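You operate a simulated robot arm through the tools that you are given. There is no shell and no other tool. Be economical: measure what you need, move in short steps, check, and stop when the job is done.

You run a simulated two-armed robot. Do the job below in one go: nothing can be reset, and whatever is moved stays where it is left.

Task
Meter the swatch that the card names and flag it: green if on tone, else red.
Fine: hold the meter still on it while pressing its key; on tone is within 2 of the card; meter back. Set down upright: shade meter.
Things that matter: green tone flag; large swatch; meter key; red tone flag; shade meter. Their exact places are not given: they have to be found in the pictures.

Only the result counts: the job must be done as asked and must still hold three seconds after the hand-in. Knocking over, shifting, dropping, spilling or breaking anything else fails it.

Robot
Two 7-joint arms with two-finger parallel grippers on one trunk, on a base that drives. Base frame: it is fixed to the floor where the robot stands at the start and does not move with it; the origin is under the middle of the robot, x ahead of it, y to its left, z up. Units: mm, degrees, N and s.
The left shoulder is at the start at [50, 165, 1155], the right one opposite. With the tool pointing down near the work surface each hand reaches from about 220 to 700 mm from the robot's upright axis, wherever it stands, measured 20 degrees to its own side. Places, roughly: meter key [600, -100, 900]. Payload 3.91 kg a hand.
The tool frame of a hand sits at the grasp point between the pads (the TCP): z along the fingers, y along the line on which they close. The tips reach 30 mm beyond it. Largest opening 110 mm; finger width 20, thickness 10; the body of the gripper, 48 by 112 mm, starts 55 mm behind the TCP.
Orientation is told as [roll, pitch, yaw] about the base's x, y, z axes, in that order, counted from this pose: with the fingers straight down and closing along the base's y, the tool's x points along the base's -x, its y along +y and its z along -z.

Tools
- The arms move only by the tool move_arm. It takes "left_rows", "right_rows" or both (then of equal length, played together; a hand with none holds still); each is a list that holds one entry, the list of rows, each a list of 6 numbers: the shift along the base's x, y, z in mm, then the turn, a rotation vector about the base's x, y, z in degrees. In form: [[[x, y, z, wx, wy, wz], ...]]. A call has 1 to 10 rows; each row shifts and turns the commanded pose from where the row before left it. "left_grip" and "right_grip" are, for a hand that has rows, the gripper command, from -1 (shut) to 1 (fully open), values between in proportion, set as the call begins (left out, the last holds). A row lasts 0.2 s, in which the tool goes at most 50 mm and 8.6 degrees; a call with a longer step from one row to the next is refused whole, and so is a gripper value outside its range. A pose out of reach is approached as far as the arm can. The call stops where the force on the tool passes 40 N (or 10 N more than at its start, if that is more) or the arm is blocked; 0.2 s more then pass. Each finger travels about 45 mm/s and halts on what it meets, pressing with about 32 N; the grip force reading is that of the motor and also rises with nothing between the fingers. The clock runs only during rows and for 0.2 s after the last one: add rows that do not move to give the fingers time. The reply holds the time, the measured pose of the TCP, the force on the tool along the base axes, the opening and the grip force, in the units named above and with some noise, with the torque about the TCP (base axes, N m) and any sound that the robot's microphone picked up.
- Cameras (640 x 400 px; columns grow to the right, rows downward): "scene" is now at [106.6, -44, 1344.3]; the picture's right is [-0.54, -0.84, 0.00], its down [-0.50, 0.33, -0.80] and it looks along [0.67, -0.44, -0.60] (base axes); focal length 238 px, centre (320, 200). "left" rides on the left gripper at [72, -17, -103] in its tool frame; the picture's right is [0.23, 0.97, 0.00], its down [-0.76, 0.18, -0.62] and it looks along [-0.61, 0.14, 0.78] (tool axes); focal length 222 px, centre (320, 200). "right" rides on the right gripper at [72, 17, -103] in its tool frame; the picture's right is [-0.23, 0.97, 0.00], its down [-0.76, -0.18, -0.62] and it looks along [-0.61, -0.14, 0.78] (tool axes); focal length 222 px, centre (320, 200).
- camera(camera): a new picture of that camera. No time passes.
- raise_lower(by): slides the trunk up (or, below 0, down) by that many mm; the arms and the scene camera ride with it, the base frame stays. It gives what a move gives, with no picture.
- base_move(legs): drives the robot by 1 to 6 legs, each [ahead, left, turn to the left] in mm, mm and degrees, along the robot's own axes; the way and the turn of a leg run together, so that a leg with both is an arc; at most 1500 mm and 180 degrees a leg. The arms and the cameras ride along, it lands a little off, and it stops where it bumps. It gives what a move gives.
- head_to(pan, tilt): turns the head with the scene camera to pan (to the left, within 80 degrees either way) and tilt (down, from -29 to 69), counted from straight ahead of the robot. It gives what a move gives.
- probe_pixels(camera, pixels): for up to 12 pixels [column, row] of the newest picture of that camera ("zoom" is the newest enlarged one), the place [x, y, z] in the base frame of the surface seen there, good to about 3 mm, but the place of the scene camera against the robot may be out by one fixed shift of up to 25 mm in any direction. No time passes.
- close_up(camera, box): a new picture of the part [left, top, right, bottom] of that camera's present view, enlarged. No time passes.
- hand_in(): hands the job in; it is judged then, once.

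Go step by step. Measure first, check grasps and placings, and put right what went wrong. The budget is 80 turns and 62 pictures, counting those below and the enlarged ones. Unless the task says otherwise, let go and move clear before handing in, and close with one line.

The tools are called after "Emit:" as a command line: name --argument value ..., lists and objects as JSON in quotes. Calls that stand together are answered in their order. move_arm: Moves the arms, as the interface text tells. Its arguments: {"type":"object","properties":{"left_rows":{"type":"array","items":{"type":"array","items":{"type":"array","items":{"type":"number"}}}},"left_grip":{"type":"number"},"right_rows":{"type":"array","items":{"type":"array","items":{"type":"array","items":{"type":"number"}}}},"right_grip":{"type":"number"}},"required":[]} The other tools are called the same way: raise_lower (by) slides the trunk up or down; base_move (legs) drives the base; head_to (pan, tilt) turns the head that bears the scene camera; camera (camera) takes a picture; probe_pixels (camera, pixels) gives the place of the surface under pixels of a picture; close_up (camera, box) takes an enlarged picture of a part of a camera's view; hand_in () hands the job in.

At the start:

```text
t: 0.0
left_eef_pos: [416.0, -24.9, 1158.8]
left_tcp_rot: [-0.1, -0.1, 0.0]
left_force: [-0.2, -0.2, 0.5]
left_torque: [0.02, 0.01, -0.01]
left_opening: 110.0
left_finger_force: 0.1
right_eef_pos: [275.4, -350.0, 1186.6]
right_tcp_rot: [-0.1, 0.0, 0.0]
right_force: [0.2, 0.8, 0.4]
right_torque: [-0.02, 0.0, 0.03]
right_opening: 109.8
right_finger_force: 0.1
trunk travel left (down, up): [-375.0, 128.0]
robot x, y, heading: [-2.1, -2.1, 0.0]
head pan, tilt: [-33.0, 36.9]
```

scene: 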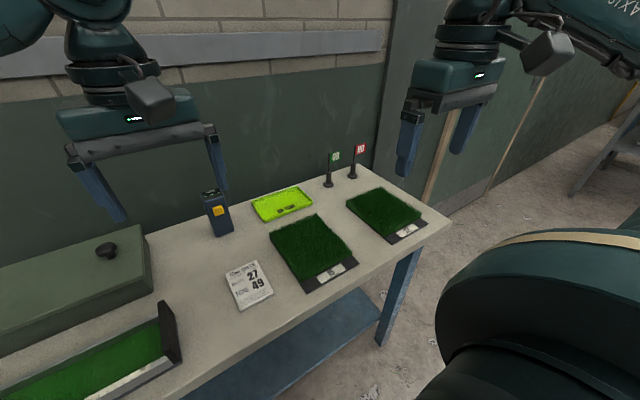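
right: 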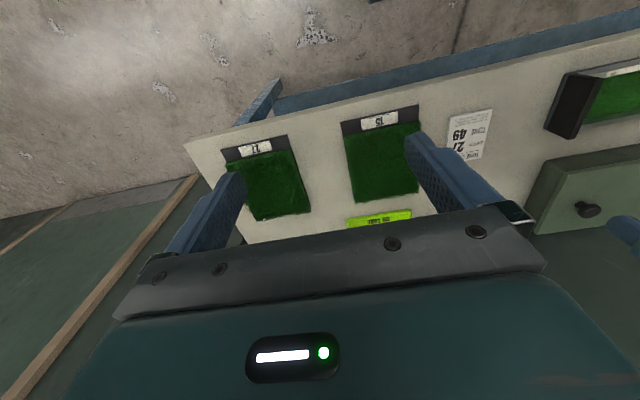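
left: 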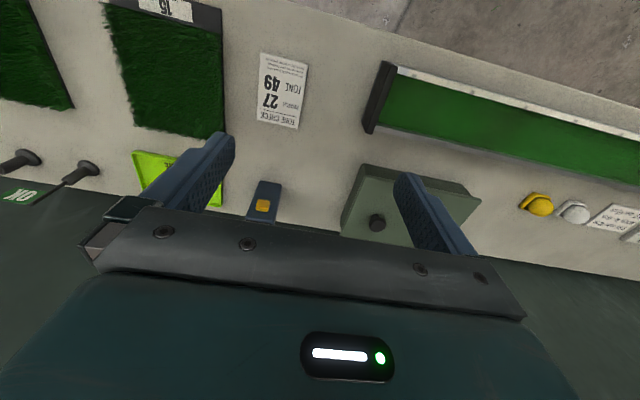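

The card at scene (250,285) reads something like 27 / 49; the swatches have labels at (330,272) and (408,230). I'll enlarge these before moving.

Emit:
close_up --camera "scene" --box '[190, 140, 450, 310]'

Emit:
close_up --camera "left" --box '[90, 0, 330, 150]'

Emit:
close_up --camera "right" --box '[200, 90, 520, 290]'

```text
2.35 times, centred on (320, 225) of scene
```

zoom: 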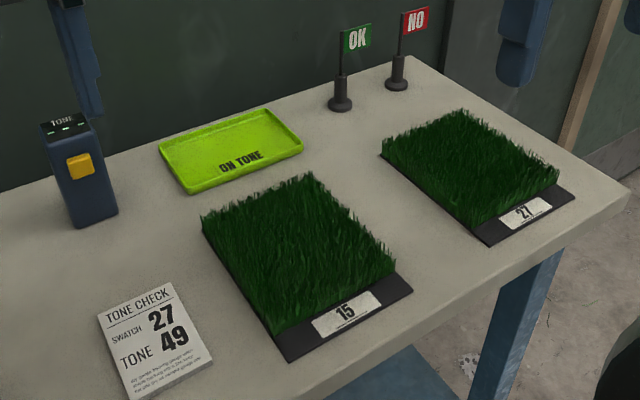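

```text
2.67 times, centred on (210, 75) of left
```

zoom: 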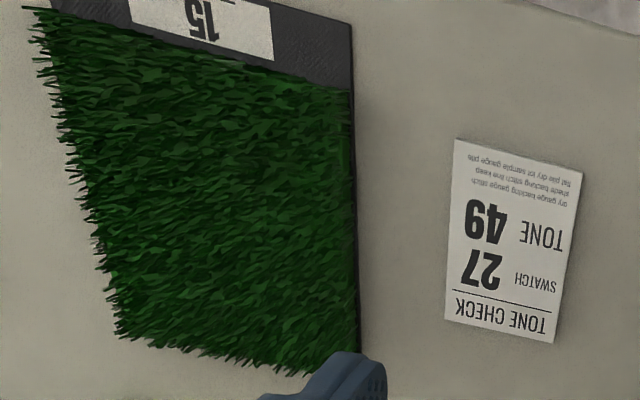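

```text
2.00 times, centred on (360, 190) of right
```

zoom: 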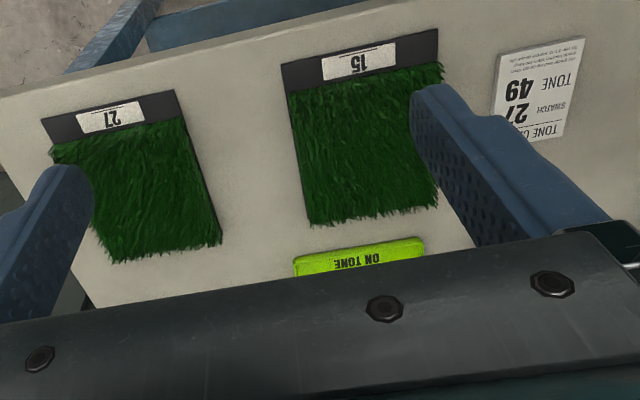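

The card asks for swatch 27 (right-hand one), tone 49. Now I measure the meter, key, flags, swatch and table.

Emit:
probe_pixels --camera "scene" --pixels '[[218, 210], [206, 193], [220, 234], [385, 212], [352, 206], [376, 190], [418, 216], [395, 240], [328, 184], [352, 176], [285, 205], [240, 245]]'

Emit:
close_up --camera "scene" --box '[190, 180, 250, 240]'

Emit:
camera --camera "left"

Emit:
probe_pixels --camera "left" --pixels '[[263, 207], [266, 185], [255, 187], [280, 187], [248, 217], [278, 220], [275, 205], [68, 180], [84, 168], [27, 157], [300, 180], [50, 80]]'

```text
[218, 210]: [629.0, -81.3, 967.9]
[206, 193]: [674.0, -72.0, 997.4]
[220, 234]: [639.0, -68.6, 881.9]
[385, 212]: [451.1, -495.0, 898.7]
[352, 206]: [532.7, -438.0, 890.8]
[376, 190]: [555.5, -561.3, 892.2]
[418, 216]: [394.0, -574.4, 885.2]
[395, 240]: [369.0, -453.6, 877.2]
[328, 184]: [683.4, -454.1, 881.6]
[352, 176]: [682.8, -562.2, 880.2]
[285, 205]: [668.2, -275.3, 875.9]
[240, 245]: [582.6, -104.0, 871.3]
```

```text
6.67 times, centred on (220, 210) of scene
```

zoom: 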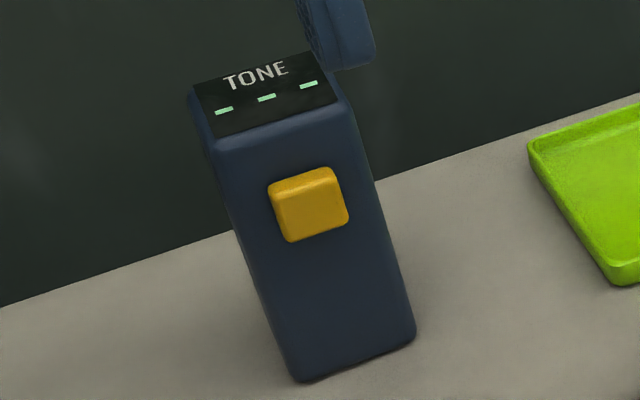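

```text
54 pictures are left
```

left: 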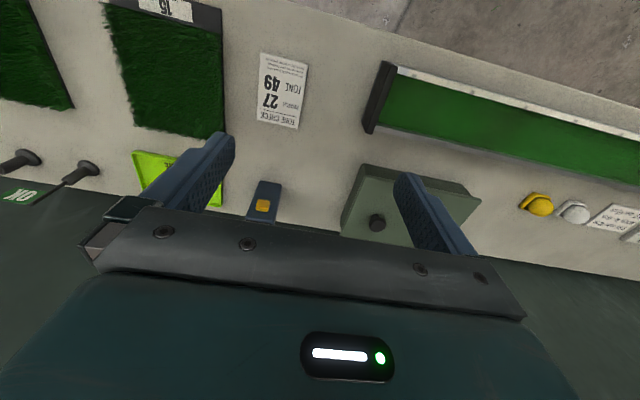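

```text
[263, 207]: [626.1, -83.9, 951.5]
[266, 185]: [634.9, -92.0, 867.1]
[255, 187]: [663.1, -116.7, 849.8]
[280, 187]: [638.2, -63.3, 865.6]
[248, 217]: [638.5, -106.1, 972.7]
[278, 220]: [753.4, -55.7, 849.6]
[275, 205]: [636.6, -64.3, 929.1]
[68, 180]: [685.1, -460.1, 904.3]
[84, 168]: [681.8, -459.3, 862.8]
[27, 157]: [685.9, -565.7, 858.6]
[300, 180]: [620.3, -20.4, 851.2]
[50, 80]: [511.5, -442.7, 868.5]
```

Table top is about z 850, the meter centre is near (653,-85) with its key facing the robot at z≈951, and the scene camera reads ~20 mm high. I clear the left hand to the left and bring the right hand near the meter to look.

Emit:
move_arm --left_rows '[[[-16, 42, 0, 0, 0, 0], [-16, 42, 0, 0, 0, 0], [-16, 42, 0, 0, 0, 0], [-16, 42, 0, 0, 0, 0], [-16, 42, 0, 0, 0, 0], [-16, 42, 0, 0, 0, 0], [0, 0, 0, 0, 0, 0], [0, 0, 0, 0, 0, 0]]]' --right_rows '[[[38, 30, -5, 0, 0, 0], [38, 30, -5, 0, 0, 0], [38, 30, -5, 0, 0, 0], [38, 30, -5, 0, 0, 0], [38, 30, -5, 0, 0, 0], [38, 30, -5, 0, 0, 0], [38, 30, -5, 0, 0, 0], [38, 30, -5, 0, 0, 0]]]'

Emit:
camera --camera "right"

Emit:
camera --camera "scene"

```text
t: 1.8
left_eef_pos: [319.3, 226.0, 1158.3]
left_tcp_rot: [0.0, 0.0, 0.0]
left_force: [-0.2, -0.1, 0.7]
left_torque: [-0.02, 0.0, -0.03]
left_opening: 109.9
left_finger_force: 0.1
right_eef_pos: [509.5, -177.2, 1128.8]
right_tcp_rot: [0.0, -0.1, 0.1]
right_force: [0.8, -0.1, 0.2]
right_torque: [-0.02, 0.01, 0.02]
right_opening: 110.0
right_finger_force: 0.1
right hand out of reach, approached as far as the arm can: row 6, 7, 8
trunk travel left (down, up): [-375.0, 128.0]
robot x, y, heading: [-1.6, 1.6, -0.1]
head pan, tilt: [-33.0, 36.9]
```

```text
53 pictures are left
```

right: 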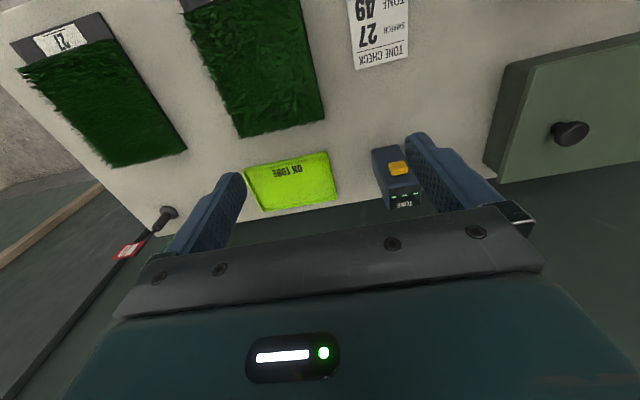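

```text
52 pictures are left
```

scene: 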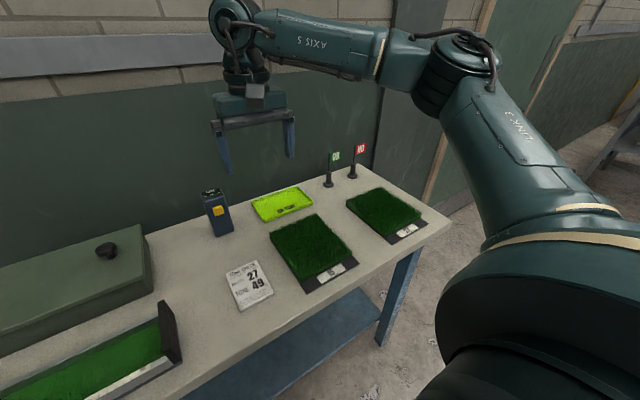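

The reach shrinks up high; it should improve lower. I probe the meter and the swatches with the wrist camera.

Emit:
probe_pixels --camera "right" --pixels '[[399, 168], [376, 158], [392, 204], [418, 194], [393, 149], [405, 199], [100, 105], [40, 75], [105, 50], [118, 160], [180, 148], [165, 212]]'

Emit:
close_up --camera "right" --box '[350, 130, 446, 220]'

Emit:
probe_pixels --camera "zoom" --pixels '[[160, 100], [260, 105], [265, 370], [270, 450], [450, 420], [480, 440], [370, 440], [330, 240], [180, 180], [200, 300]]'

```text
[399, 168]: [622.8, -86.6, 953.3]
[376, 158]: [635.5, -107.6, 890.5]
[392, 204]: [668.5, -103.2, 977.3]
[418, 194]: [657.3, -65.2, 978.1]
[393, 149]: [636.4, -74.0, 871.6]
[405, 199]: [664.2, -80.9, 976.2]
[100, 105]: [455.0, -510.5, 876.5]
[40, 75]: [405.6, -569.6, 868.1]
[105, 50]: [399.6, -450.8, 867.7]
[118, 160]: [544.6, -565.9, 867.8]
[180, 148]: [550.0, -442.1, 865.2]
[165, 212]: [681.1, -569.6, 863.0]
```

```text
4.44 times, centred on (398, 175) of right
```

zoom: 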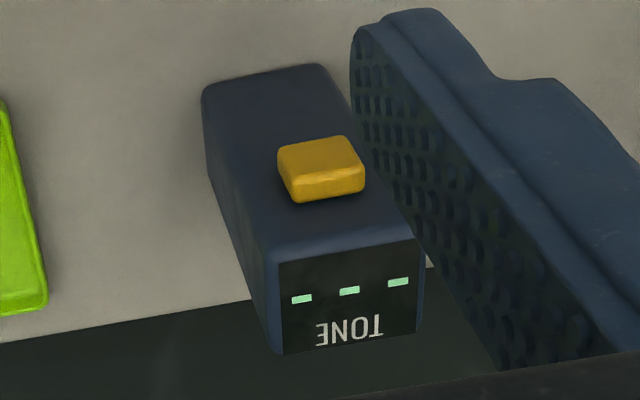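

```text
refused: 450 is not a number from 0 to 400
```

Meter: centre (653,-85), top z 977, face x 636, key tip x≈623 z≈952; swatch 27 centre about (475,-508). Reach up high is short, so I raise the trunk and check the table edge for room to drive.

Emit:
raise_lower --by 125

Emit:
probe_pixels --camera "scene" --pixels '[[300, 316], [220, 368], [440, 225], [400, 255], [380, 340], [300, 345]]'

Emit:
move_arm --right_rows '[[[0, 0, -45, 0, 0, 0], [0, 0, -45, 0, 0, 0], [0, 0, -45, 0, 0, 0], [40, 20, -20, 0, 0, 0], [40, 25, 0, 0, 0, 0], [40, 25, 0, 0, 0, 0], [23, 22, 0, 0, 0, 0], [0, 0, 0, 0, 0, 0]]]'

```text
t: 3.3
left_eef_pos: [320.4, 226.8, 1283.0]
left_tcp_rot: [0.0, -0.1, -0.1]
left_force: [0.2, 0.2, -1.4]
left_torque: [0.02, -0.01, -0.02]
left_opening: 109.7
left_finger_force: 0.1
right_eef_pos: [509.6, -175.2, 1253.7]
right_tcp_rot: [-0.1, 0.1, 0.0]
right_force: [-0.1, 0.2, 0.3]
right_torque: [-0.01, -0.04, 0.0]
right_opening: 110.1
right_finger_force: 0.0
trunk travel left (down, up): [-500.0, 3.0]
robot x, y, heading: [-2.0, -1.8, 0.1]
head pan, tilt: [-33.0, 36.9]
```

```text
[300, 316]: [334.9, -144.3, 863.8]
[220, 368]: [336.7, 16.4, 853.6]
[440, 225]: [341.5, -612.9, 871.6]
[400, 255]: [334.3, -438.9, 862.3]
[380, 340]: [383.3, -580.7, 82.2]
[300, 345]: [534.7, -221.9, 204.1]
```

```text
t: 5.1
left_eef_pos: [319.3, 228.2, 1283.0]
left_tcp_rot: [0.1, -0.1, 0.0]
left_force: [-0.9, 0.1, 0.5]
left_torque: [0.0, -0.01, 0.01]
left_opening: 110.2
left_finger_force: 0.0
right_eef_pos: [523.4, -191.0, 1136.0]
right_tcp_rot: [-0.1, -0.2, -0.1]
right_force: [-0.3, 0.2, -0.1]
right_torque: [0.03, 0.02, 0.03]
right_opening: 110.0
right_finger_force: 0.0
right hand out of reach, approached as far as the arm can: row 4, 5, 6, 7
trunk travel left (down, up): [-500.0, 3.0]
robot x, y, heading: [0.8, 2.8, 0.1]
head pan, tilt: [-33.0, 36.9]
```

Reach is still short at this height, so raising isn't the cure. I lower the hand over clear table at the same place and lower the trunk back, then test reaching near the work height.

Emit:
raise_lower --by -125

Emit:
move_arm --right_rows '[[[0, 0, 0, 0, 0, 0], [-20, 0, 0, 0, 0, 0], [0, 0, 0, 0, 0, 0]]]'

```text
t: 6.7
left_eef_pos: [318.4, 227.4, 1158.1]
left_tcp_rot: [0.0, -0.1, 0.0]
left_force: [0.6, 0.4, 0.7]
left_torque: [0.01, -0.01, -0.05]
left_opening: 110.2
left_finger_force: 0.0
right_eef_pos: [522.1, -189.7, 1010.8]
right_tcp_rot: [0.1, 0.0, 0.0]
right_force: [0.0, 0.9, -0.8]
right_torque: [-0.02, -0.03, 0.0]
right_opening: 110.2
right_finger_force: 0.1
trunk travel left (down, up): [-375.0, 128.0]
robot x, y, heading: [-0.7, 0.4, -0.1]
head pan, tilt: [-33.0, 36.9]
```

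```text
t: 7.5
left_eef_pos: [318.4, 227.0, 1157.5]
left_tcp_rot: [0.0, 0.0, -0.1]
left_force: [0.3, -1.0, 0.2]
left_torque: [-0.01, 0.01, 0.04]
left_opening: 110.0
left_finger_force: 0.0
right_eef_pos: [502.6, -190.1, 1010.7]
right_tcp_rot: [0.0, -0.1, 0.0]
right_force: [-0.8, 0.4, 0.1]
right_torque: [0.01, -0.03, 0.01]
right_opening: 110.2
right_finger_force: 0.1
trunk travel left (down, up): [-375.0, 128.0]
robot x, y, heading: [1.4, -2.9, 0.2]
head pan, tilt: [-33.0, 36.9]
```

Commands restart from the measured pose. Testing forward reach at this height over the clear area.

Emit:
move_arm --right_rows '[[[40, 0, 5, 0, 0, 0], [40, 0, 5, 0, 0, 0], [40, 0, 5, 0, 0, 0], [30, 0, 5, 0, 0, 0], [0, 0, 0, 0, 0, 0]]]'

```text
t: 8.7
left_eef_pos: [318.9, 226.8, 1158.0]
left_tcp_rot: [0.0, 0.0, 0.1]
left_force: [0.1, 0.4, 0.8]
left_torque: [0.01, 0.0, 0.04]
left_opening: 110.0
left_finger_force: 0.1
right_eef_pos: [565.1, -245.2, 1041.7]
right_tcp_rot: [0.0, -0.1, 0.0]
right_force: [-0.6, 0.6, 0.0]
right_torque: [-0.01, -0.02, 0.01]
right_opening: 110.0
right_finger_force: 0.1
right hand out of reach, approached as far as the arm can: row 1, 2, 3, 4
trunk travel left (down, up): [-375.0, 128.0]
robot x, y, heading: [-1.3, 3.4, 0.2]
head pan, tilt: [-33.0, 36.9]
```

The arm reaches further only toward its own side, so I need a better base stance. I look down at the robot's own footprint relative to the table.

Emit:
head_to --pan 0 --tilt 69

Emit:
camera --camera "scene"

```text
t: 9.7
left_eef_pos: [319.7, 227.8, 1157.2]
left_tcp_rot: [-0.1, 0.0, 0.0]
left_force: [0.3, -0.7, -0.2]
left_torque: [-0.01, 0.01, 0.0]
left_opening: 109.9
left_finger_force: 0.1
right_eef_pos: [566.5, -245.1, 1041.3]
right_tcp_rot: [0.0, -0.1, -0.1]
right_force: [0.3, 0.1, -0.6]
right_torque: [0.03, -0.01, 0.0]
right_opening: 110.0
right_finger_force: 0.1
trunk travel left (down, up): [-375.0, 128.0]
robot x, y, heading: [-2.4, 0.1, -0.0]
head pan, tilt: [0.0, 68.8]
```

```text
50 pictures are left
```

scene: 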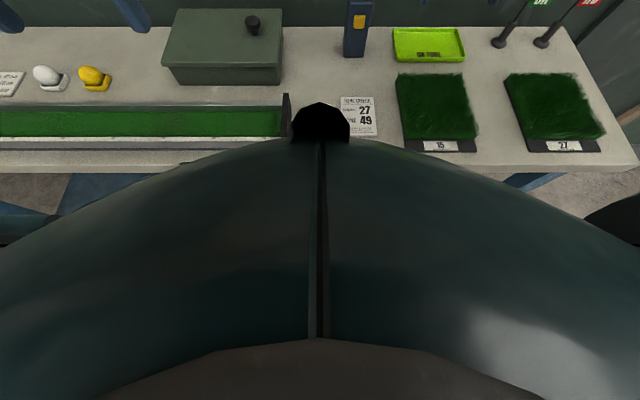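

The torso's front edge appears at (318,150); I probe it against the table edge.

Emit:
probe_pixels --camera "scene" --pixels '[[318, 160], [318, 115], [318, 220], [318, 330], [200, 160], [440, 160], [60, 180], [540, 182], [100, 230], [540, 230], [560, 200]]'

```text
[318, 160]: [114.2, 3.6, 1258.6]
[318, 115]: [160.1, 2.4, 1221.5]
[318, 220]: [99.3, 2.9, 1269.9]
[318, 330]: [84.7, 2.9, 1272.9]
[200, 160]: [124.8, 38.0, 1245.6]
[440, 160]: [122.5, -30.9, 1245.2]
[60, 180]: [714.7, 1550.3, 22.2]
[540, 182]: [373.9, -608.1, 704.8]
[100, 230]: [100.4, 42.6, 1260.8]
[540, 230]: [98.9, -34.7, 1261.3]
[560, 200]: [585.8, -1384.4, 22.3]
```

The chest is well clear, but the foot's clearance is unknown, so I turn in place rather than drive in. Pulling the hand back a little, then turning 18° left puts the meter in the right arm's better sector.

Emit:
move_arm --right_rows '[[[-45, 0, 0, 0, 0, 0], [-45, 0, 0, 0, 0, 0], [0, 0, 0, 0, 0, 0]]]'

Emit:
base_move --legs '[[0, 0, 18]]'

Emit:
move_arm --right_rows '[[[0, 0, -20, 0, 0, -6], [0, 0, -20, 0, 0, -6], [0, 0, -20, 0, 0, -6], [0, 0, 0, 0, 0, 0]]]'

```text
t: 10.5
left_eef_pos: [319.2, 228.1, 1157.8]
left_tcp_rot: [0.0, 0.0, 0.0]
left_force: [0.0, -0.7, 0.1]
left_torque: [0.0, -0.03, 0.01]
left_opening: 110.0
left_finger_force: 0.2
right_eef_pos: [476.0, -247.5, 1042.2]
right_tcp_rot: [0.0, -0.1, 0.0]
right_force: [0.7, 0.1, 0.4]
right_torque: [0.0, -0.01, 0.01]
right_opening: 109.6
right_finger_force: 0.0
trunk travel left (down, up): [-375.0, 128.0]
robot x, y, heading: [-0.2, 0.7, 0.1]
head pan, tilt: [0.0, 68.8]
```

```text
t: 11.9
left_eef_pos: [234.1, 314.4, 1159.2]
left_tcp_rot: [0.1, 0.1, 18.1]
left_force: [1.1, 0.2, -0.3]
left_torque: [0.01, -0.02, 0.02]
left_opening: 109.9
left_finger_force: 0.0
right_eef_pos: [530.4, -87.6, 1041.9]
right_tcp_rot: [0.1, -0.1, 17.8]
right_force: [-0.8, 0.2, 0.0]
right_torque: [-0.02, 0.0, 0.0]
right_opening: 110.2
right_finger_force: 0.1
trunk travel left (down, up): [-375.0, 128.0]
robot x, y, heading: [-0.7, -1.9, 18.1]
head pan, tilt: [0.0, 68.8]
```

```text
t: 12.9
left_eef_pos: [234.5, 315.4, 1157.5]
left_tcp_rot: [0.0, 0.1, 18.1]
left_force: [-0.4, -0.5, 0.1]
left_torque: [-0.04, 0.04, 0.02]
left_opening: 110.0
left_finger_force: 0.0
right_eef_pos: [528.7, -88.2, 981.7]
right_tcp_rot: [0.0, -0.2, -0.3]
right_force: [-0.4, 0.4, 0.2]
right_torque: [0.0, 0.0, 0.01]
right_opening: 109.9
right_finger_force: 0.1
trunk travel left (down, up): [-375.0, 128.0]
robot x, y, heading: [3.1, 3.5, 17.9]
head pan, tilt: [0.0, 68.8]
```

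The hand now sits in line with the meter at (529,-88,982). I lower to 955 and step forward, with a look.

Emit:
move_arm --right_rows '[[[0, 3, -25, 0, 0, 0], [35, 0, 0, 0, 0, 0], [35, 0, 0, 0, 0, 0], [0, 0, 0, 0, 0, 0]]]'

Emit:
camera --camera "right"

```text
t: 13.9
left_eef_pos: [233.4, 314.8, 1157.9]
left_tcp_rot: [0.0, 0.0, 18.0]
left_force: [0.1, 0.5, -0.9]
left_torque: [-0.03, 0.02, 0.0]
left_opening: 109.9
left_finger_force: 0.1
right_eef_pos: [601.0, -87.7, 958.1]
right_tcp_rot: [-0.1, 0.0, 0.0]
right_force: [0.6, 0.1, 0.9]
right_torque: [-0.01, 0.01, -0.04]
right_opening: 110.0
right_finger_force: 0.1
trunk travel left (down, up): [-375.0, 128.0]
robot x, y, heading: [-1.5, -2.4, 17.9]
head pan, tilt: [0.0, 68.8]
```

```text
49 pictures are left
```

right: 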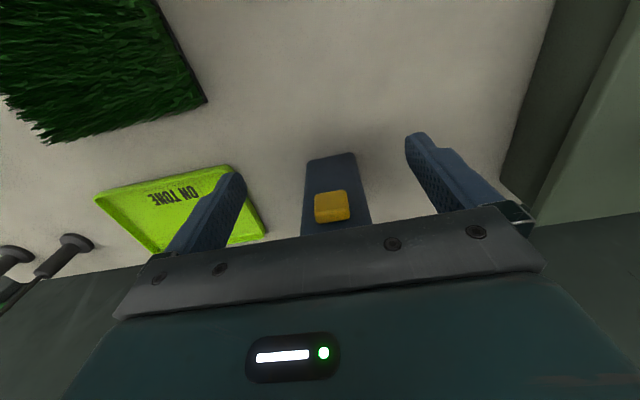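

The meter sits between the fingers' lines of travel; I refine its position from this view.

Emit:
probe_pixels --camera "right" --pixels '[[310, 170], [355, 170], [333, 207], [331, 165], [306, 220], [365, 215], [318, 192], [347, 190], [500, 205]]'

Emit:
move_arm --right_rows '[[[26, 1, 0, 0, 0, 0], [26, 1, 0, 0, 0, 0], [0, 0, 0, 0, 0, 0]]]'

```text
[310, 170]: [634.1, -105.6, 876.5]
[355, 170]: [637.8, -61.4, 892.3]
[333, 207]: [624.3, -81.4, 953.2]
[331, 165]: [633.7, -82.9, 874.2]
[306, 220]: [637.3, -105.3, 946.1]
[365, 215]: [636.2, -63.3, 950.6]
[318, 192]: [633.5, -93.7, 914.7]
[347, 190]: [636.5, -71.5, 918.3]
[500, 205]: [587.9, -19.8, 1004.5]
```

```text
t: 14.7
left_eef_pos: [235.5, 313.7, 1156.9]
left_tcp_rot: [0.0, 0.0, 18.0]
left_force: [-0.2, 0.6, -0.2]
left_torque: [0.01, 0.02, -0.02]
left_opening: 109.8
left_finger_force: 0.0
right_eef_pos: [631.4, -100.3, 965.8]
right_tcp_rot: [0.0, -0.2, 0.0]
right_force: [0.5, 0.0, -0.4]
right_torque: [-0.01, 0.03, 0.03]
right_opening: 109.8
right_finger_force: 0.0
right hand out of reach, approached as far as the arm can: row 1, 2
trunk travel left (down, up): [-375.0, 128.0]
robot x, y, heading: [1.0, -2.0, 18.0]
head pan, tilt: [0.0, 68.8]
```

The right arm stops ~22 mm short, so the base has to go ahead a little. To check foot clearance first, I pitch the left hand so its camera looks back at the robot's foot and table edge.

Emit:
move_arm --left_rows '[[[20, 0, 0, -2.6, 8, 0], [20, 0, 0, -2.6, 8, 0], [20, 0, 0, -2.6, 8, 0], [20, 0, 0, -2.6, 8, 0], [0, 0, 0, -2.6, 8, 0], [0, 0, 0, -2.6, 8, 0], [0, 0, 0, -2.6, 8, 0], [0, 0, 0, 0, 0, 0]]]'

Emit:
camera --camera "left"

```text
t: 16.5
left_eef_pos: [279.9, 299.7, 1113.0]
left_tcp_rot: [-0.1, 58.8, 17.9]
left_force: [0.4, 0.0, 0.2]
left_torque: [-0.01, 0.0, 0.02]
left_opening: 110.1
left_finger_force: 0.1
left hand out of reach, approached as far as the arm can: row 6, 7
right_eef_pos: [631.6, -101.4, 965.8]
right_tcp_rot: [0.0, -0.2, -0.1]
right_force: [-0.2, -0.3, 0.3]
right_torque: [-0.01, -0.01, -0.01]
right_opening: 110.2
right_finger_force: 0.1
trunk travel left (down, up): [-375.0, 128.0]
robot x, y, heading: [1.9, 1.3, 17.9]
head pan, tilt: [0.0, 68.8]
```

```text
48 pictures are left
```

left: 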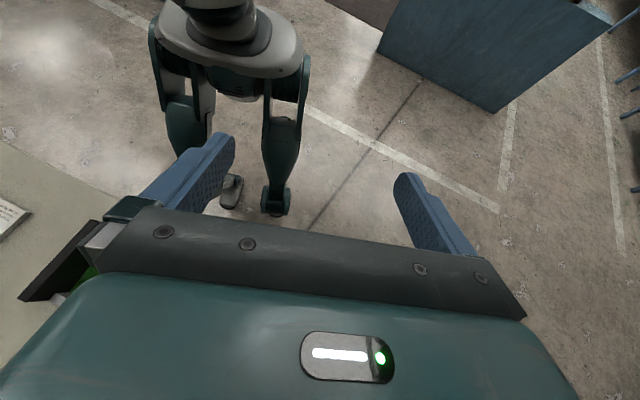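

The robot stands on legs; I probe the feet, knees and the table edge.

Emit:
probe_pixels --camera "left" --pixels '[[276, 205], [270, 190], [230, 195], [280, 130], [265, 160], [185, 120], [175, 140], [210, 40], [300, 60], [290, 120], [90, 185], [60, 170]]'

```text
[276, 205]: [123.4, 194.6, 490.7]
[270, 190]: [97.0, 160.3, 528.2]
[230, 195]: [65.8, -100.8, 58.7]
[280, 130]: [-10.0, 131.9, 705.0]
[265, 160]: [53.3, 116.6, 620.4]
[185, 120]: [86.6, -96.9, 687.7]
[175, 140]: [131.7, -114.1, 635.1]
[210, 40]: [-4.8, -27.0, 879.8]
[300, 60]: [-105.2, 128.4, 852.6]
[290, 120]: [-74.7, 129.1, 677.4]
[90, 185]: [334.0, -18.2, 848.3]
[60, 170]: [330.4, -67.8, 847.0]
```

Legs reach only to x≈150 versus table edge 332, so there is ample room to drive ahead ~80 mm. I restore the left hand, back the right hand off, then drive.

Emit:
move_arm --left_rows '[[[-10, 0, 8, 2.6, -8, 0], [-10, 0, 8, 2.6, -8, 0], [-10, 0, 8, 2.6, -8, 0], [-10, 0, 8, 2.6, -8, 0], [0, 0, 0, 2.6, -8, 0], [0, 0, 0, 2.6, -8, 0], [0, 0, 0, 2.6, -8, 0], [0, 0, 0, 0, 0, 0]]]' --right_rows '[[[-20, 0, 0, 0, 0, 0], [-20, -2, 0, 0, 0, 0], [-20, -3, 0, 0, 0, 0], [-20, -5, -2, 0, 0, 0], [0, 0, 0, 0, 0, 0], [0, 0, 0, 0, 0, 0], [0, 0, 0, 0, 0, 0], [0, 0, 0, 0, 0, 0]]]'

Emit:
base_move --legs '[[80, 0, 0]]'

```text
t: 18.3
left_eef_pos: [239.1, 301.4, 1140.9]
left_tcp_rot: [-0.1, -0.1, 18.0]
left_force: [0.3, -0.4, 0.3]
left_torque: [0.03, 0.0, -0.01]
left_opening: 109.9
left_finger_force: 0.0
right_eef_pos: [552.2, -107.6, 963.4]
right_tcp_rot: [0.0, 0.0, -0.1]
right_force: [-0.4, 0.9, -0.1]
right_torque: [0.02, 0.0, 0.0]
right_opening: 110.0
right_finger_force: 0.1
trunk travel left (down, up): [-375.0, 128.0]
robot x, y, heading: [3.6, 0.1, 17.8]
head pan, tilt: [0.0, 68.8]
```

```text
t: 19.3
left_eef_pos: [317.7, 326.2, 1142.9]
left_tcp_rot: [0.1, 0.0, 17.9]
left_force: [0.0, -0.4, -0.9]
left_torque: [-0.01, 0.04, -0.04]
left_opening: 110.0
left_finger_force: 0.0
right_eef_pos: [630.6, -85.2, 962.6]
right_tcp_rot: [0.0, 0.1, -0.1]
right_force: [0.0, -0.1, 0.4]
right_torque: [0.0, -0.01, 0.0]
right_opening: 110.1
right_finger_force: 0.1
trunk travel left (down, up): [-375.0, 128.0]
robot x, y, heading: [80.2, 25.6, 17.9]
head pan, tilt: [0.0, 68.8]
```

Hand now at (631,-85). Moving to the meter's centre (654,-84) and closing.

Emit:
move_arm --right_rows '[[[23, 1, -7, 0, 0, 0], [0, 0, 0, 0, 0, 0]]]'

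Emit:
move_arm --right_rows '[[[0, 0, 0, 0, 0, 0], [0, 0, 0, 0, 0, 0], [0, 0, 0, 0, 0, 0], [0, 0, 0, 0, 0, 0], [0, 0, 0, 0, 0, 0], [0, 0, 0, 0, 0, 0]]]' --right_grip -1

Emit:
camera --camera "right"

```text
t: 19.9
left_eef_pos: [317.1, 324.8, 1143.1]
left_tcp_rot: [0.0, 0.2, 17.8]
left_force: [0.0, -0.8, 0.3]
left_torque: [0.02, 0.0, 0.02]
left_opening: 109.8
left_finger_force: 0.0
right_eef_pos: [650.9, -84.3, 957.2]
right_tcp_rot: [0.0, 0.0, -0.1]
right_force: [-0.9, 0.9, 0.0]
right_torque: [-0.01, 0.03, -0.01]
right_opening: 109.9
right_finger_force: 0.0
trunk travel left (down, up): [-375.0, 128.0]
robot x, y, heading: [77.9, 22.3, 17.9]
head pan, tilt: [0.0, 68.8]
```

```text
t: 21.3
left_eef_pos: [316.4, 326.3, 1142.6]
left_tcp_rot: [0.1, 0.0, 17.9]
left_force: [-0.3, 0.2, 0.0]
left_torque: [-0.01, -0.02, 0.0]
left_opening: 109.7
left_finger_force: 0.1
right_eef_pos: [651.6, -85.2, 957.3]
right_tcp_rot: [0.0, -0.1, -0.1]
right_force: [-0.3, -0.7, 0.4]
right_torque: [0.03, -0.01, 0.0]
right_opening: 51.8
right_finger_force: 31.6
trunk travel left (down, up): [-375.0, 128.0]
robot x, y, heading: [79.4, 26.1, 17.8]
head pan, tilt: [0.0, 68.8]
```

```text
47 pictures are left
```

right: 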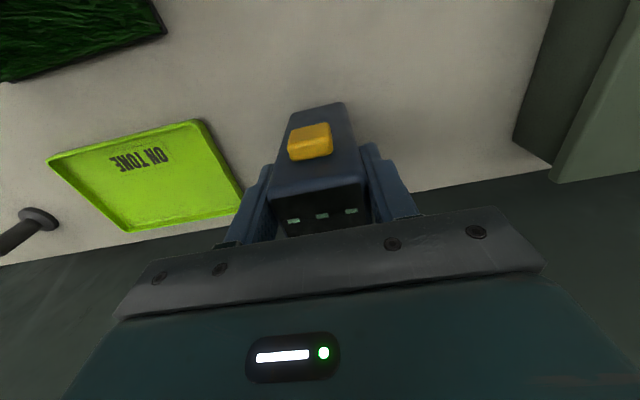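

The meter is gripped (opening 52, 32 N), grip pose (652,-85,957) noted for return. I lift while pulling back a little.

Emit:
move_arm --right_rows '[[[0, 0, 10, 0, 0, 0], [0, 0, 15, 0, 0, 0], [-20, 0, 15, 0, 0, 0], [-25, 0, 15, 0, 0, 0], [-25, 0, 10, 0, 0, 0], [0, 0, 0, 0, 0, 0]]]'

Emit:
camera --camera "right"

```text
t: 22.7
left_eef_pos: [316.9, 325.3, 1143.2]
left_tcp_rot: [0.0, 0.0, 17.8]
left_force: [-0.1, -0.8, -0.1]
left_torque: [0.02, 0.02, 0.02]
left_opening: 109.8
left_finger_force: 0.0
right_eef_pos: [582.8, -83.4, 1019.8]
right_tcp_rot: [-0.1, -0.1, -0.2]
right_force: [-0.1, 0.0, -2.0]
right_torque: [-0.02, 0.02, 0.04]
right_opening: 51.5
right_finger_force: 32.0
trunk travel left (down, up): [-375.0, 128.0]
robot x, y, heading: [76.7, 25.2, 18.2]
head pan, tilt: [0.0, 68.8]
```

```text
46 pictures are left
```

right: 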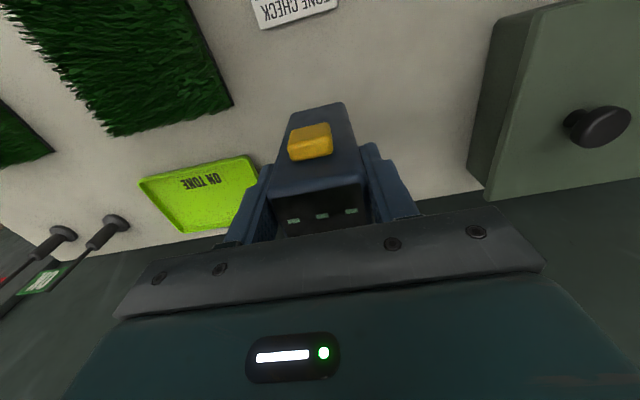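

The meter is held and clear. Now I drive to a stance in front of swatch 27 (about (-70,-330), heading 0).

Emit:
base_move --legs '[[0, 0, -18], [-150, -355, 0]]'

Emit:
head_to --pan -10 --tilt 50

Emit:
camera --camera "right"

Emit:
camera --camera "scene"

```text
t: 27.3
left_eef_pos: [243.9, -108.2, 1141.8]
left_tcp_rot: [0.0, -0.1, 0.1]
left_force: [-0.4, -0.3, -0.1]
left_torque: [0.01, -0.02, -0.02]
left_opening: 109.8
left_finger_force: 0.1
right_eef_pos: [370.7, -580.2, 1018.9]
right_tcp_rot: [-0.1, -0.1, -18.0]
right_force: [0.5, -0.8, -2.3]
right_torque: [0.0, -0.01, -0.01]
right_opening: 52.0
right_finger_force: 32.3
trunk travel left (down, up): [-375.0, 128.0]
robot x, y, heading: [-75.0, -321.0, -0.1]
head pan, tilt: [0.0, 68.8]
```

```text
t: 28.2
left_eef_pos: [244.1, -109.7, 1142.7]
left_tcp_rot: [0.0, 0.0, 0.1]
left_force: [0.2, 0.4, 0.3]
left_torque: [0.04, -0.02, 0.02]
left_opening: 109.8
left_finger_force: 0.2
right_eef_pos: [371.1, -580.0, 1020.7]
right_tcp_rot: [0.0, -0.1, -17.8]
right_force: [0.6, 0.1, -2.6]
right_torque: [0.03, 0.03, 0.01]
right_opening: 51.6
right_finger_force: 32.1
trunk travel left (down, up): [-375.0, 128.0]
robot x, y, heading: [-75.8, -323.9, 0.1]
head pan, tilt: [-10.0, 50.0]
```

```text
45 pictures are left
```

right: 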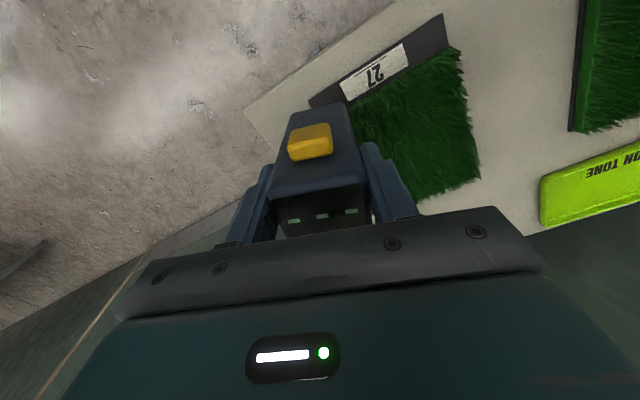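

```text
44 pictures are left
```

scene: 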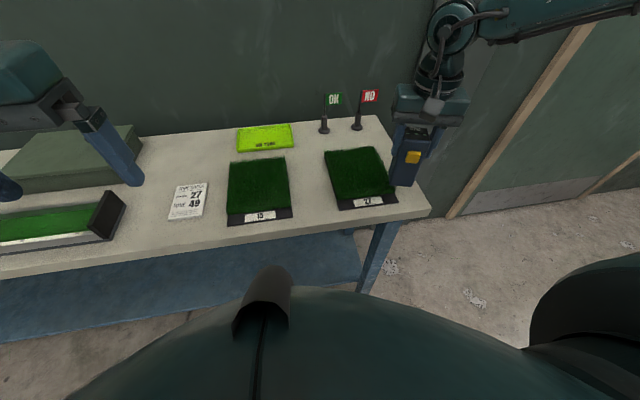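

The meter hangs over the swatch's right front; it faces slightly left, which suits the left arm, so I keep that yaw. Moving over the swatch centre and lowering to just above the pile.

Emit:
move_arm --right_rows '[[[26, 19, 0, 0, 0, 0], [26, 19, 0, 0, 0, 0], [26, 19, 0, 0, 0, 0], [26, 18, 0, 0, 0, 0], [0, 0, -15, 0, 0, 0], [0, 0, -12, 0, 0, 0], [0, 0, 0, 0, 0, 0]]]'

Emit:
camera --camera "right"

Emit:
close_up --camera "scene" --box '[300, 60, 460, 220]'

```text
t: 29.8
left_eef_pos: [243.7, -110.4, 1142.7]
left_tcp_rot: [0.0, 0.1, 0.1]
left_force: [-0.3, 0.5, -0.5]
left_torque: [-0.01, 0.02, -0.01]
left_opening: 109.6
left_finger_force: 0.0
right_eef_pos: [452.9, -524.6, 993.4]
right_tcp_rot: [0.1, -0.1, -17.9]
right_force: [-0.3, 0.2, -1.9]
right_torque: [0.0, 0.03, -0.02]
right_opening: 51.5
right_finger_force: 32.1
right hand out of reach, approached as far as the arm can: row 4, 6
trunk travel left (down, up): [-375.0, 128.0]
robot x, y, heading: [-74.2, -320.4, 0.2]
head pan, tilt: [-10.0, 50.0]
```

```text
43 pictures are left
```

right: 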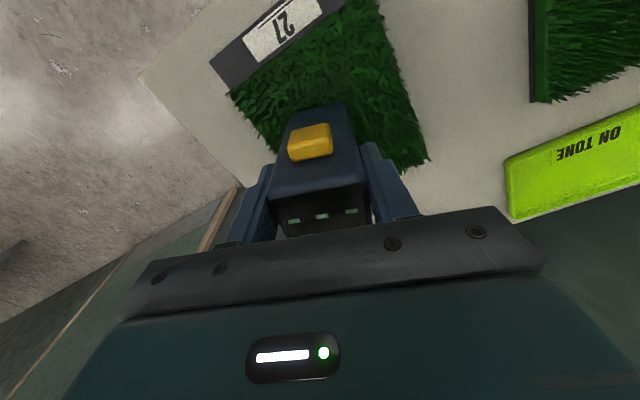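

```text
2.50 times, centred on (380, 140) of scene
```

zoom: 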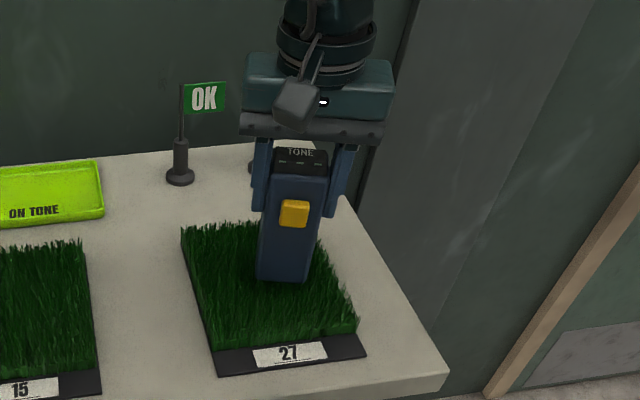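

The scene view shows meter over swatch 27 and the display readable, but the arm is at its limit; I drive 50 mm ahead for margin and recentre at (475,-508).

Emit:
base_move --legs '[[50, 0, 0]]'

Emit:
move_arm --right_rows '[[[-14, 8, 0, 0, 0, 0], [-14, 8, 0, 0, 0, 0], [0, 0, -5, 0, 0, 0], [0, 0, 0, 0, 0, 0]]]'

Emit:
move_arm --right_rows '[[[0, 0, -3, 0, 0, 0], [0, 0, -3, 0, 0, 0], [0, 0, 0, 0, 0, 0]]]'

```text
t: 30.7
left_eef_pos: [291.9, -108.8, 1142.6]
left_tcp_rot: [0.0, 0.1, 0.1]
left_force: [0.5, 0.5, 0.0]
left_torque: [0.0, 0.0, 0.0]
left_opening: 110.3
left_finger_force: 0.0
right_eef_pos: [502.4, -523.4, 994.0]
right_tcp_rot: [0.1, 0.0, -17.9]
right_force: [0.2, -0.3, -2.5]
right_torque: [0.04, 0.04, -0.05]
right_opening: 51.6
right_finger_force: 32.1
trunk travel left (down, up): [-375.0, 128.0]
robot x, y, heading: [-31.6, -321.0, -0.1]
head pan, tilt: [-10.0, 50.0]
```

```text
t: 31.7
left_eef_pos: [291.0, -109.6, 1142.6]
left_tcp_rot: [0.0, 0.0, 0.3]
left_force: [0.8, 0.2, 0.2]
left_torque: [0.03, 0.0, -0.01]
left_opening: 109.7
left_finger_force: 0.1
right_eef_pos: [472.6, -506.5, 988.9]
right_tcp_rot: [0.1, -0.1, -17.8]
right_force: [-0.3, -0.3, -2.3]
right_torque: [0.02, 0.05, 0.01]
right_opening: 51.6
right_finger_force: 32.0
trunk travel left (down, up): [-375.0, 128.0]
robot x, y, heading: [-31.7, -322.2, 0.0]
head pan, tilt: [-10.0, 50.0]
```

```text
t: 32.5
left_eef_pos: [291.8, -109.5, 1142.7]
left_tcp_rot: [0.0, 0.0, 0.2]
left_force: [0.3, 0.5, 0.7]
left_torque: [0.02, 0.0, -0.01]
left_opening: 109.9
left_finger_force: 0.1
right_eef_pos: [472.4, -507.5, 982.8]
right_tcp_rot: [0.1, -0.2, -17.8]
right_force: [-2.1, -0.1, 3.7]
right_torque: [-0.08, 0.27, 0.02]
right_opening: 51.8
right_finger_force: 32.3
trunk travel left (down, up): [-375.0, 128.0]
robot x, y, heading: [-29.0, -321.4, 0.1]
head pan, tilt: [-10.0, 50.0]
```

Contact at z≈983 (force went from -2.3 to +3.7 N). I settle 1 mm more, and begin turning the left hand to point forward horizontally, fingers shut, toward the key estimated at (446,-497,977).

Emit:
move_arm --left_rows '[[[11, -15, -5, 0, 0, -8.5], [11, -15, -5, 0, 0, -8.5], [11, -15, -5, -2.6, -8, 0], [11, -15, -5, -2.6, -8, 0], [11, -15, -5, -2.6, -8, 0], [11, -15, -5, -2.6, -8, 0], [11, -15, -5, -2.6, -8, 0], [11, -15, -5, -2.6, -8, 0], [11, -15, -5, -2.6, -8, 0], [0, 0, 0, 0, 0, 0]]]' --left_grip -1 --right_rows '[[[0, 0, -1, 0, 0, 0], [0, 0, 0, 0, 0, 0], [0, 0, 0, 0, 0, 0], [0, 0, 0, 0, 0, 0], [0, 0, 0, 0, 0, 0], [0, 0, 0, 0, 0, 0], [0, 0, 0, 0, 0, 0], [0, 0, 0, 0, 0, 0], [0, 0, 0, 0, 0, 0], [0, 0, 0, 0, 0, 0]]]'

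Emit:
camera --camera "scene"

```text
t: 34.7
left_eef_pos: [390.9, -244.9, 1098.4]
left_tcp_rot: [-2.0, -59.0, -15.7]
left_force: [-0.3, -0.1, 1.0]
left_torque: [0.01, -0.03, -0.01]
left_opening: 0.0
left_finger_force: 32.2
right_eef_pos: [471.6, -507.3, 984.5]
right_tcp_rot: [0.1, -0.3, -17.9]
right_force: [3.2, -1.0, 15.8]
right_torque: [-0.14, -0.05, 0.06]
right_opening: 52.0
right_finger_force: 32.0
trunk travel left (down, up): [-375.0, 128.0]
robot x, y, heading: [-30.4, -320.8, 0.2]
head pan, tilt: [-10.0, 50.0]
```

```text
41 pictures are left
```

scene: 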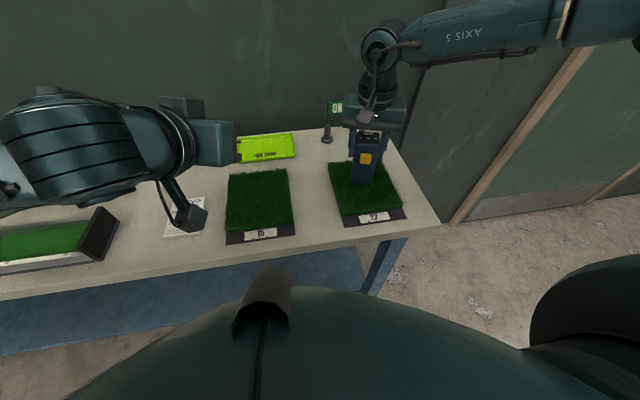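

The left hand pitches forward well and the right holds firm. I bring the left hand to about 40 mm in front of the key and look.

Emit:
move_arm --left_rows '[[[-2, -29, -15, -2.6, -8, 0], [-2, -29, -15, -2.6, -8, 0], [-2, -29, -15, -2.4, -7, 0], [-2, -29, -15, 0, 0, 0], [-2, -29, -15, 0, 0, 0], [-2, -29, -15, 0, 0, 0], [-2, -29, -15, 0, 0, 0], [0, -20, -14, 0, 0, 0], [0, 0, 0, 0, 0, 0]]]'

Emit:
camera --camera "scene"

Emit:
camera --camera "left"

Emit:
camera --camera "right"

```text
t: 36.7
left_eef_pos: [383.7, -457.2, 976.7]
left_tcp_rot: [3.8, -83.8, -21.1]
left_force: [-0.4, -0.1, 0.6]
left_torque: [-0.01, -0.01, 0.05]
left_opening: 0.0
left_finger_force: 31.7
right_eef_pos: [472.2, -505.8, 984.8]
right_tcp_rot: [0.1, -0.3, -17.9]
right_force: [1.6, 0.4, 18.0]
right_torque: [-0.06, 0.02, -0.01]
right_opening: 51.8
right_finger_force: 32.1
trunk travel left (down, up): [-375.0, 128.0]
robot x, y, heading: [-29.9, -322.7, 0.0]
head pan, tilt: [-10.0, 50.0]
```

```text
40 pictures are left
```

scene: 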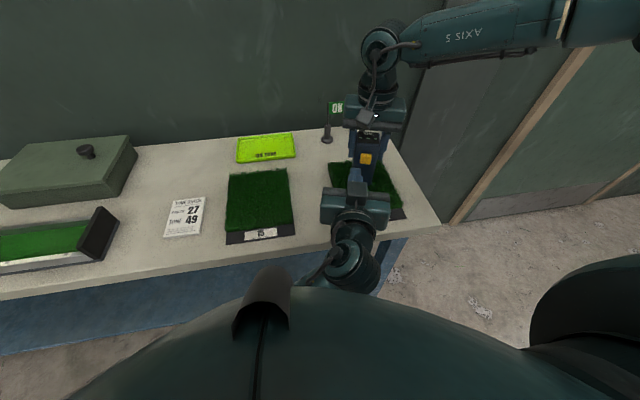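

```text
39 pictures are left
```

left: 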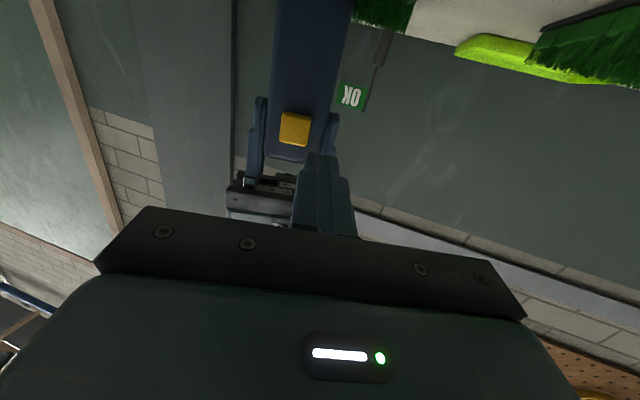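

```text
38 pictures are left
```

right: 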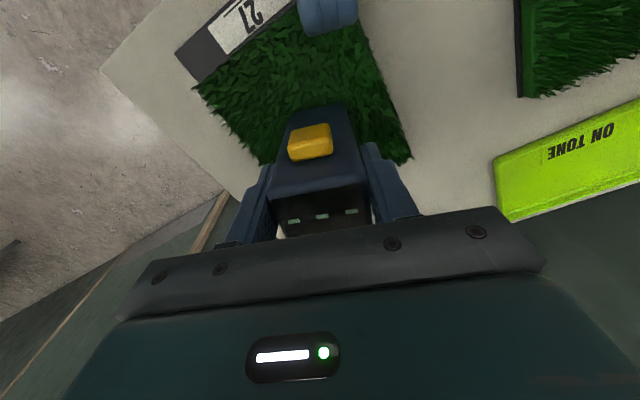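

Fingertip is at left (322,155), key at (295,130). I probe both to align.

Emit:
probe_pixels --camera "left" --pixels '[[295, 130], [284, 128], [308, 131], [312, 158], [330, 158], [320, 200]]'

Emit:
probe_pixels --camera "right" --pixels '[[310, 140], [295, 138], [326, 132], [312, 157], [330, 30]]'

Emit:
close_up --camera "scene" --box '[310, 90, 430, 230]'

```text
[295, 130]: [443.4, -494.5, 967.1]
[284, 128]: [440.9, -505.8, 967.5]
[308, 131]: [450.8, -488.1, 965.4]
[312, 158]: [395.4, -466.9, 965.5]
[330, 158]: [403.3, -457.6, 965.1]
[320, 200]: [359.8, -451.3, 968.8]
```

```text
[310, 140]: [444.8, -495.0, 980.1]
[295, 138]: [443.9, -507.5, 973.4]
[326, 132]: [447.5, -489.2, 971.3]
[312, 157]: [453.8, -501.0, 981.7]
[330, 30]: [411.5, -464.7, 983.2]
```

```text
2.86 times, centred on (370, 160) of scene
```

zoom: 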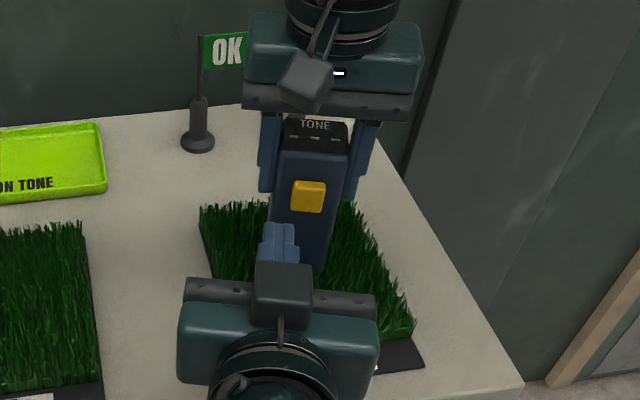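

Key front is at about (443,-496,976), the tip about (412,-467,973). I shift sideways 18 mm and advance to ~12 mm short.

Emit:
move_arm --left_rows '[[[-6, -17, 3, 0, 0, 0], [12, -4, 0, 0, 0, 0], [12, -4, 0, 0, 0, 0], [0, 0, 0, 0, 0, 0]]]'

Emit:
camera --camera "left"

Emit:
camera --camera "right"

```text
t: 37.4
left_eef_pos: [418.4, -442.8, 952.5]
left_tcp_rot: [56.2, -80.2, -70.9]
left_force: [0.2, 0.4, 0.5]
left_torque: [0.0, 0.02, -0.01]
left_opening: 0.0
left_finger_force: 32.1
right_eef_pos: [472.4, -507.0, 983.4]
right_tcp_rot: [0.1, -0.3, -17.9]
right_force: [-2.6, -0.2, 6.0]
right_torque: [-0.09, 0.39, -0.02]
right_opening: 51.5
right_finger_force: 31.9
trunk travel left (down, up): [-375.0, 128.0]
robot x, y, heading: [-26.5, -321.9, -0.1]
head pan, tilt: [-10.0, 50.0]
stopped in row 3 (left hand): the arm was blocked; the commanded pose is now the measured one
```

```text
36 pictures are left
```

left: 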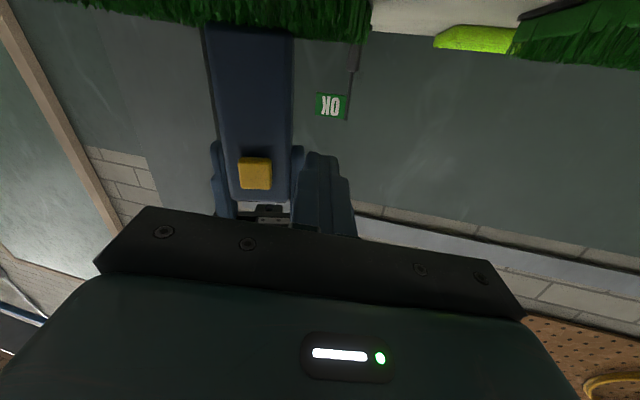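

```text
35 pictures are left
```

right: 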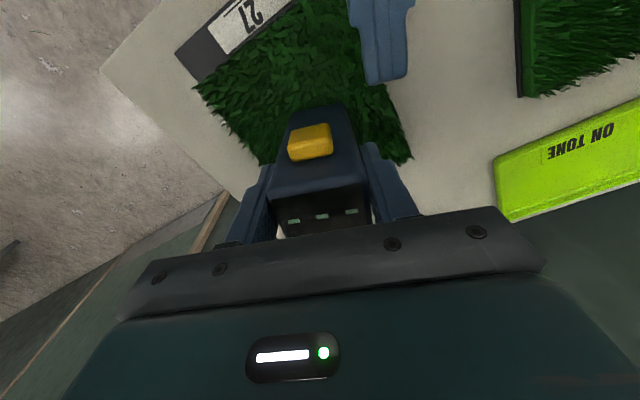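

The left hand was blocked and drifted to (418,-443,952); the meter still stands held. I look at the scene for what it met.

Emit:
camera --camera "scene"

```text
34 pictures are left
```

scene: 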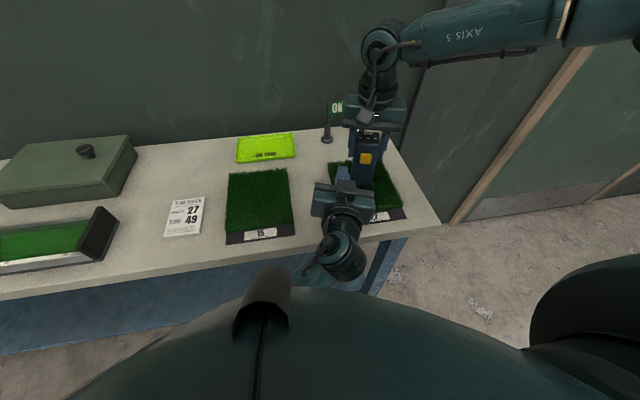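

The left forearm comes up from below in front of the chest and is cramped; pressing toward the robot's right side would suit it far better. I retreat the left hand, and lift and turn the meter 45° so its key faces left.

Emit:
move_arm --left_rows '[[[-8, 30, 8, 0, 0, 0], [-4, 35, 8, 0, 0, 0], [0, 35, 10, 0, 0, 0], [0, 35, 10, 0, 0, 0], [0, 35, 10, 0, 0, 0], [0, 35, 10, 0, 0, 0], [0, 0, 0, 0, 0, 0]]]'

Emit:
move_arm --right_rows '[[[0, 0, 8, 0, 0, 0], [0, 0, 8, 0, 0, 0], [0, 0, 0, 0, 0, -7.5], [0, 0, 0, 0, 0, -7.5], [0, 0, 0, 0, 0, -7.5], [0, 0, 0, 0, 0, -7.5], [0, 0, 0, 0, 0, -7.5], [0, 0, 0, 0, 0, -7.5], [0, 0, 0, 0, 0, 0]]]'

Emit:
camera --camera "scene"

```text
t: 39.0
left_eef_pos: [406.6, -239.3, 1009.6]
left_tcp_rot: [55.4, -80.5, -70.3]
left_force: [0.3, -0.9, -0.1]
left_torque: [0.01, 0.0, 0.02]
left_opening: 0.0
left_finger_force: 31.9
right_eef_pos: [472.0, -506.9, 983.6]
right_tcp_rot: [0.1, -0.3, -17.8]
right_force: [-0.5, -0.1, 10.7]
right_torque: [-0.07, 0.23, 0.0]
right_opening: 51.8
right_finger_force: 32.5
trunk travel left (down, up): [-375.0, 128.0]
robot x, y, heading: [-28.2, -324.5, 0.3]
head pan, tilt: [-10.0, 50.0]
```

```text
t: 41.0
left_eef_pos: [405.5, -239.7, 1009.1]
left_tcp_rot: [55.6, -80.3, -70.5]
left_force: [0.6, -0.5, -0.4]
left_torque: [-0.02, -0.01, 0.02]
left_opening: 0.0
left_finger_force: 31.6
right_eef_pos: [472.9, -505.9, 1000.1]
right_tcp_rot: [0.2, -0.2, -62.9]
right_force: [0.2, 0.4, 9.7]
right_torque: [-0.16, 0.07, 0.08]
right_opening: 52.6
right_finger_force: 31.9
trunk travel left (down, up): [-375.0, 128.0]
robot x, y, heading: [-29.2, -323.9, -0.2]
head pan, tilt: [-10.0, 50.0]
```

```text
33 pictures are left
```

scene: 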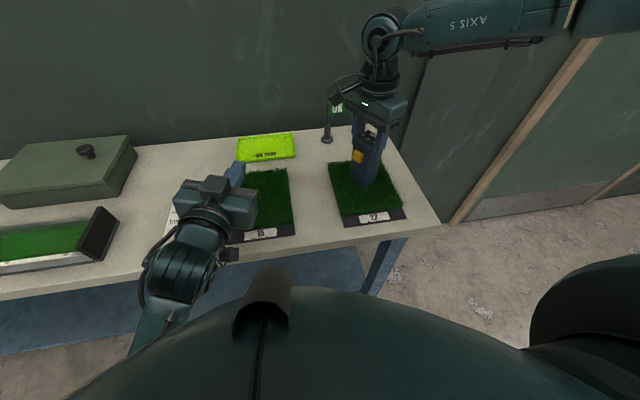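

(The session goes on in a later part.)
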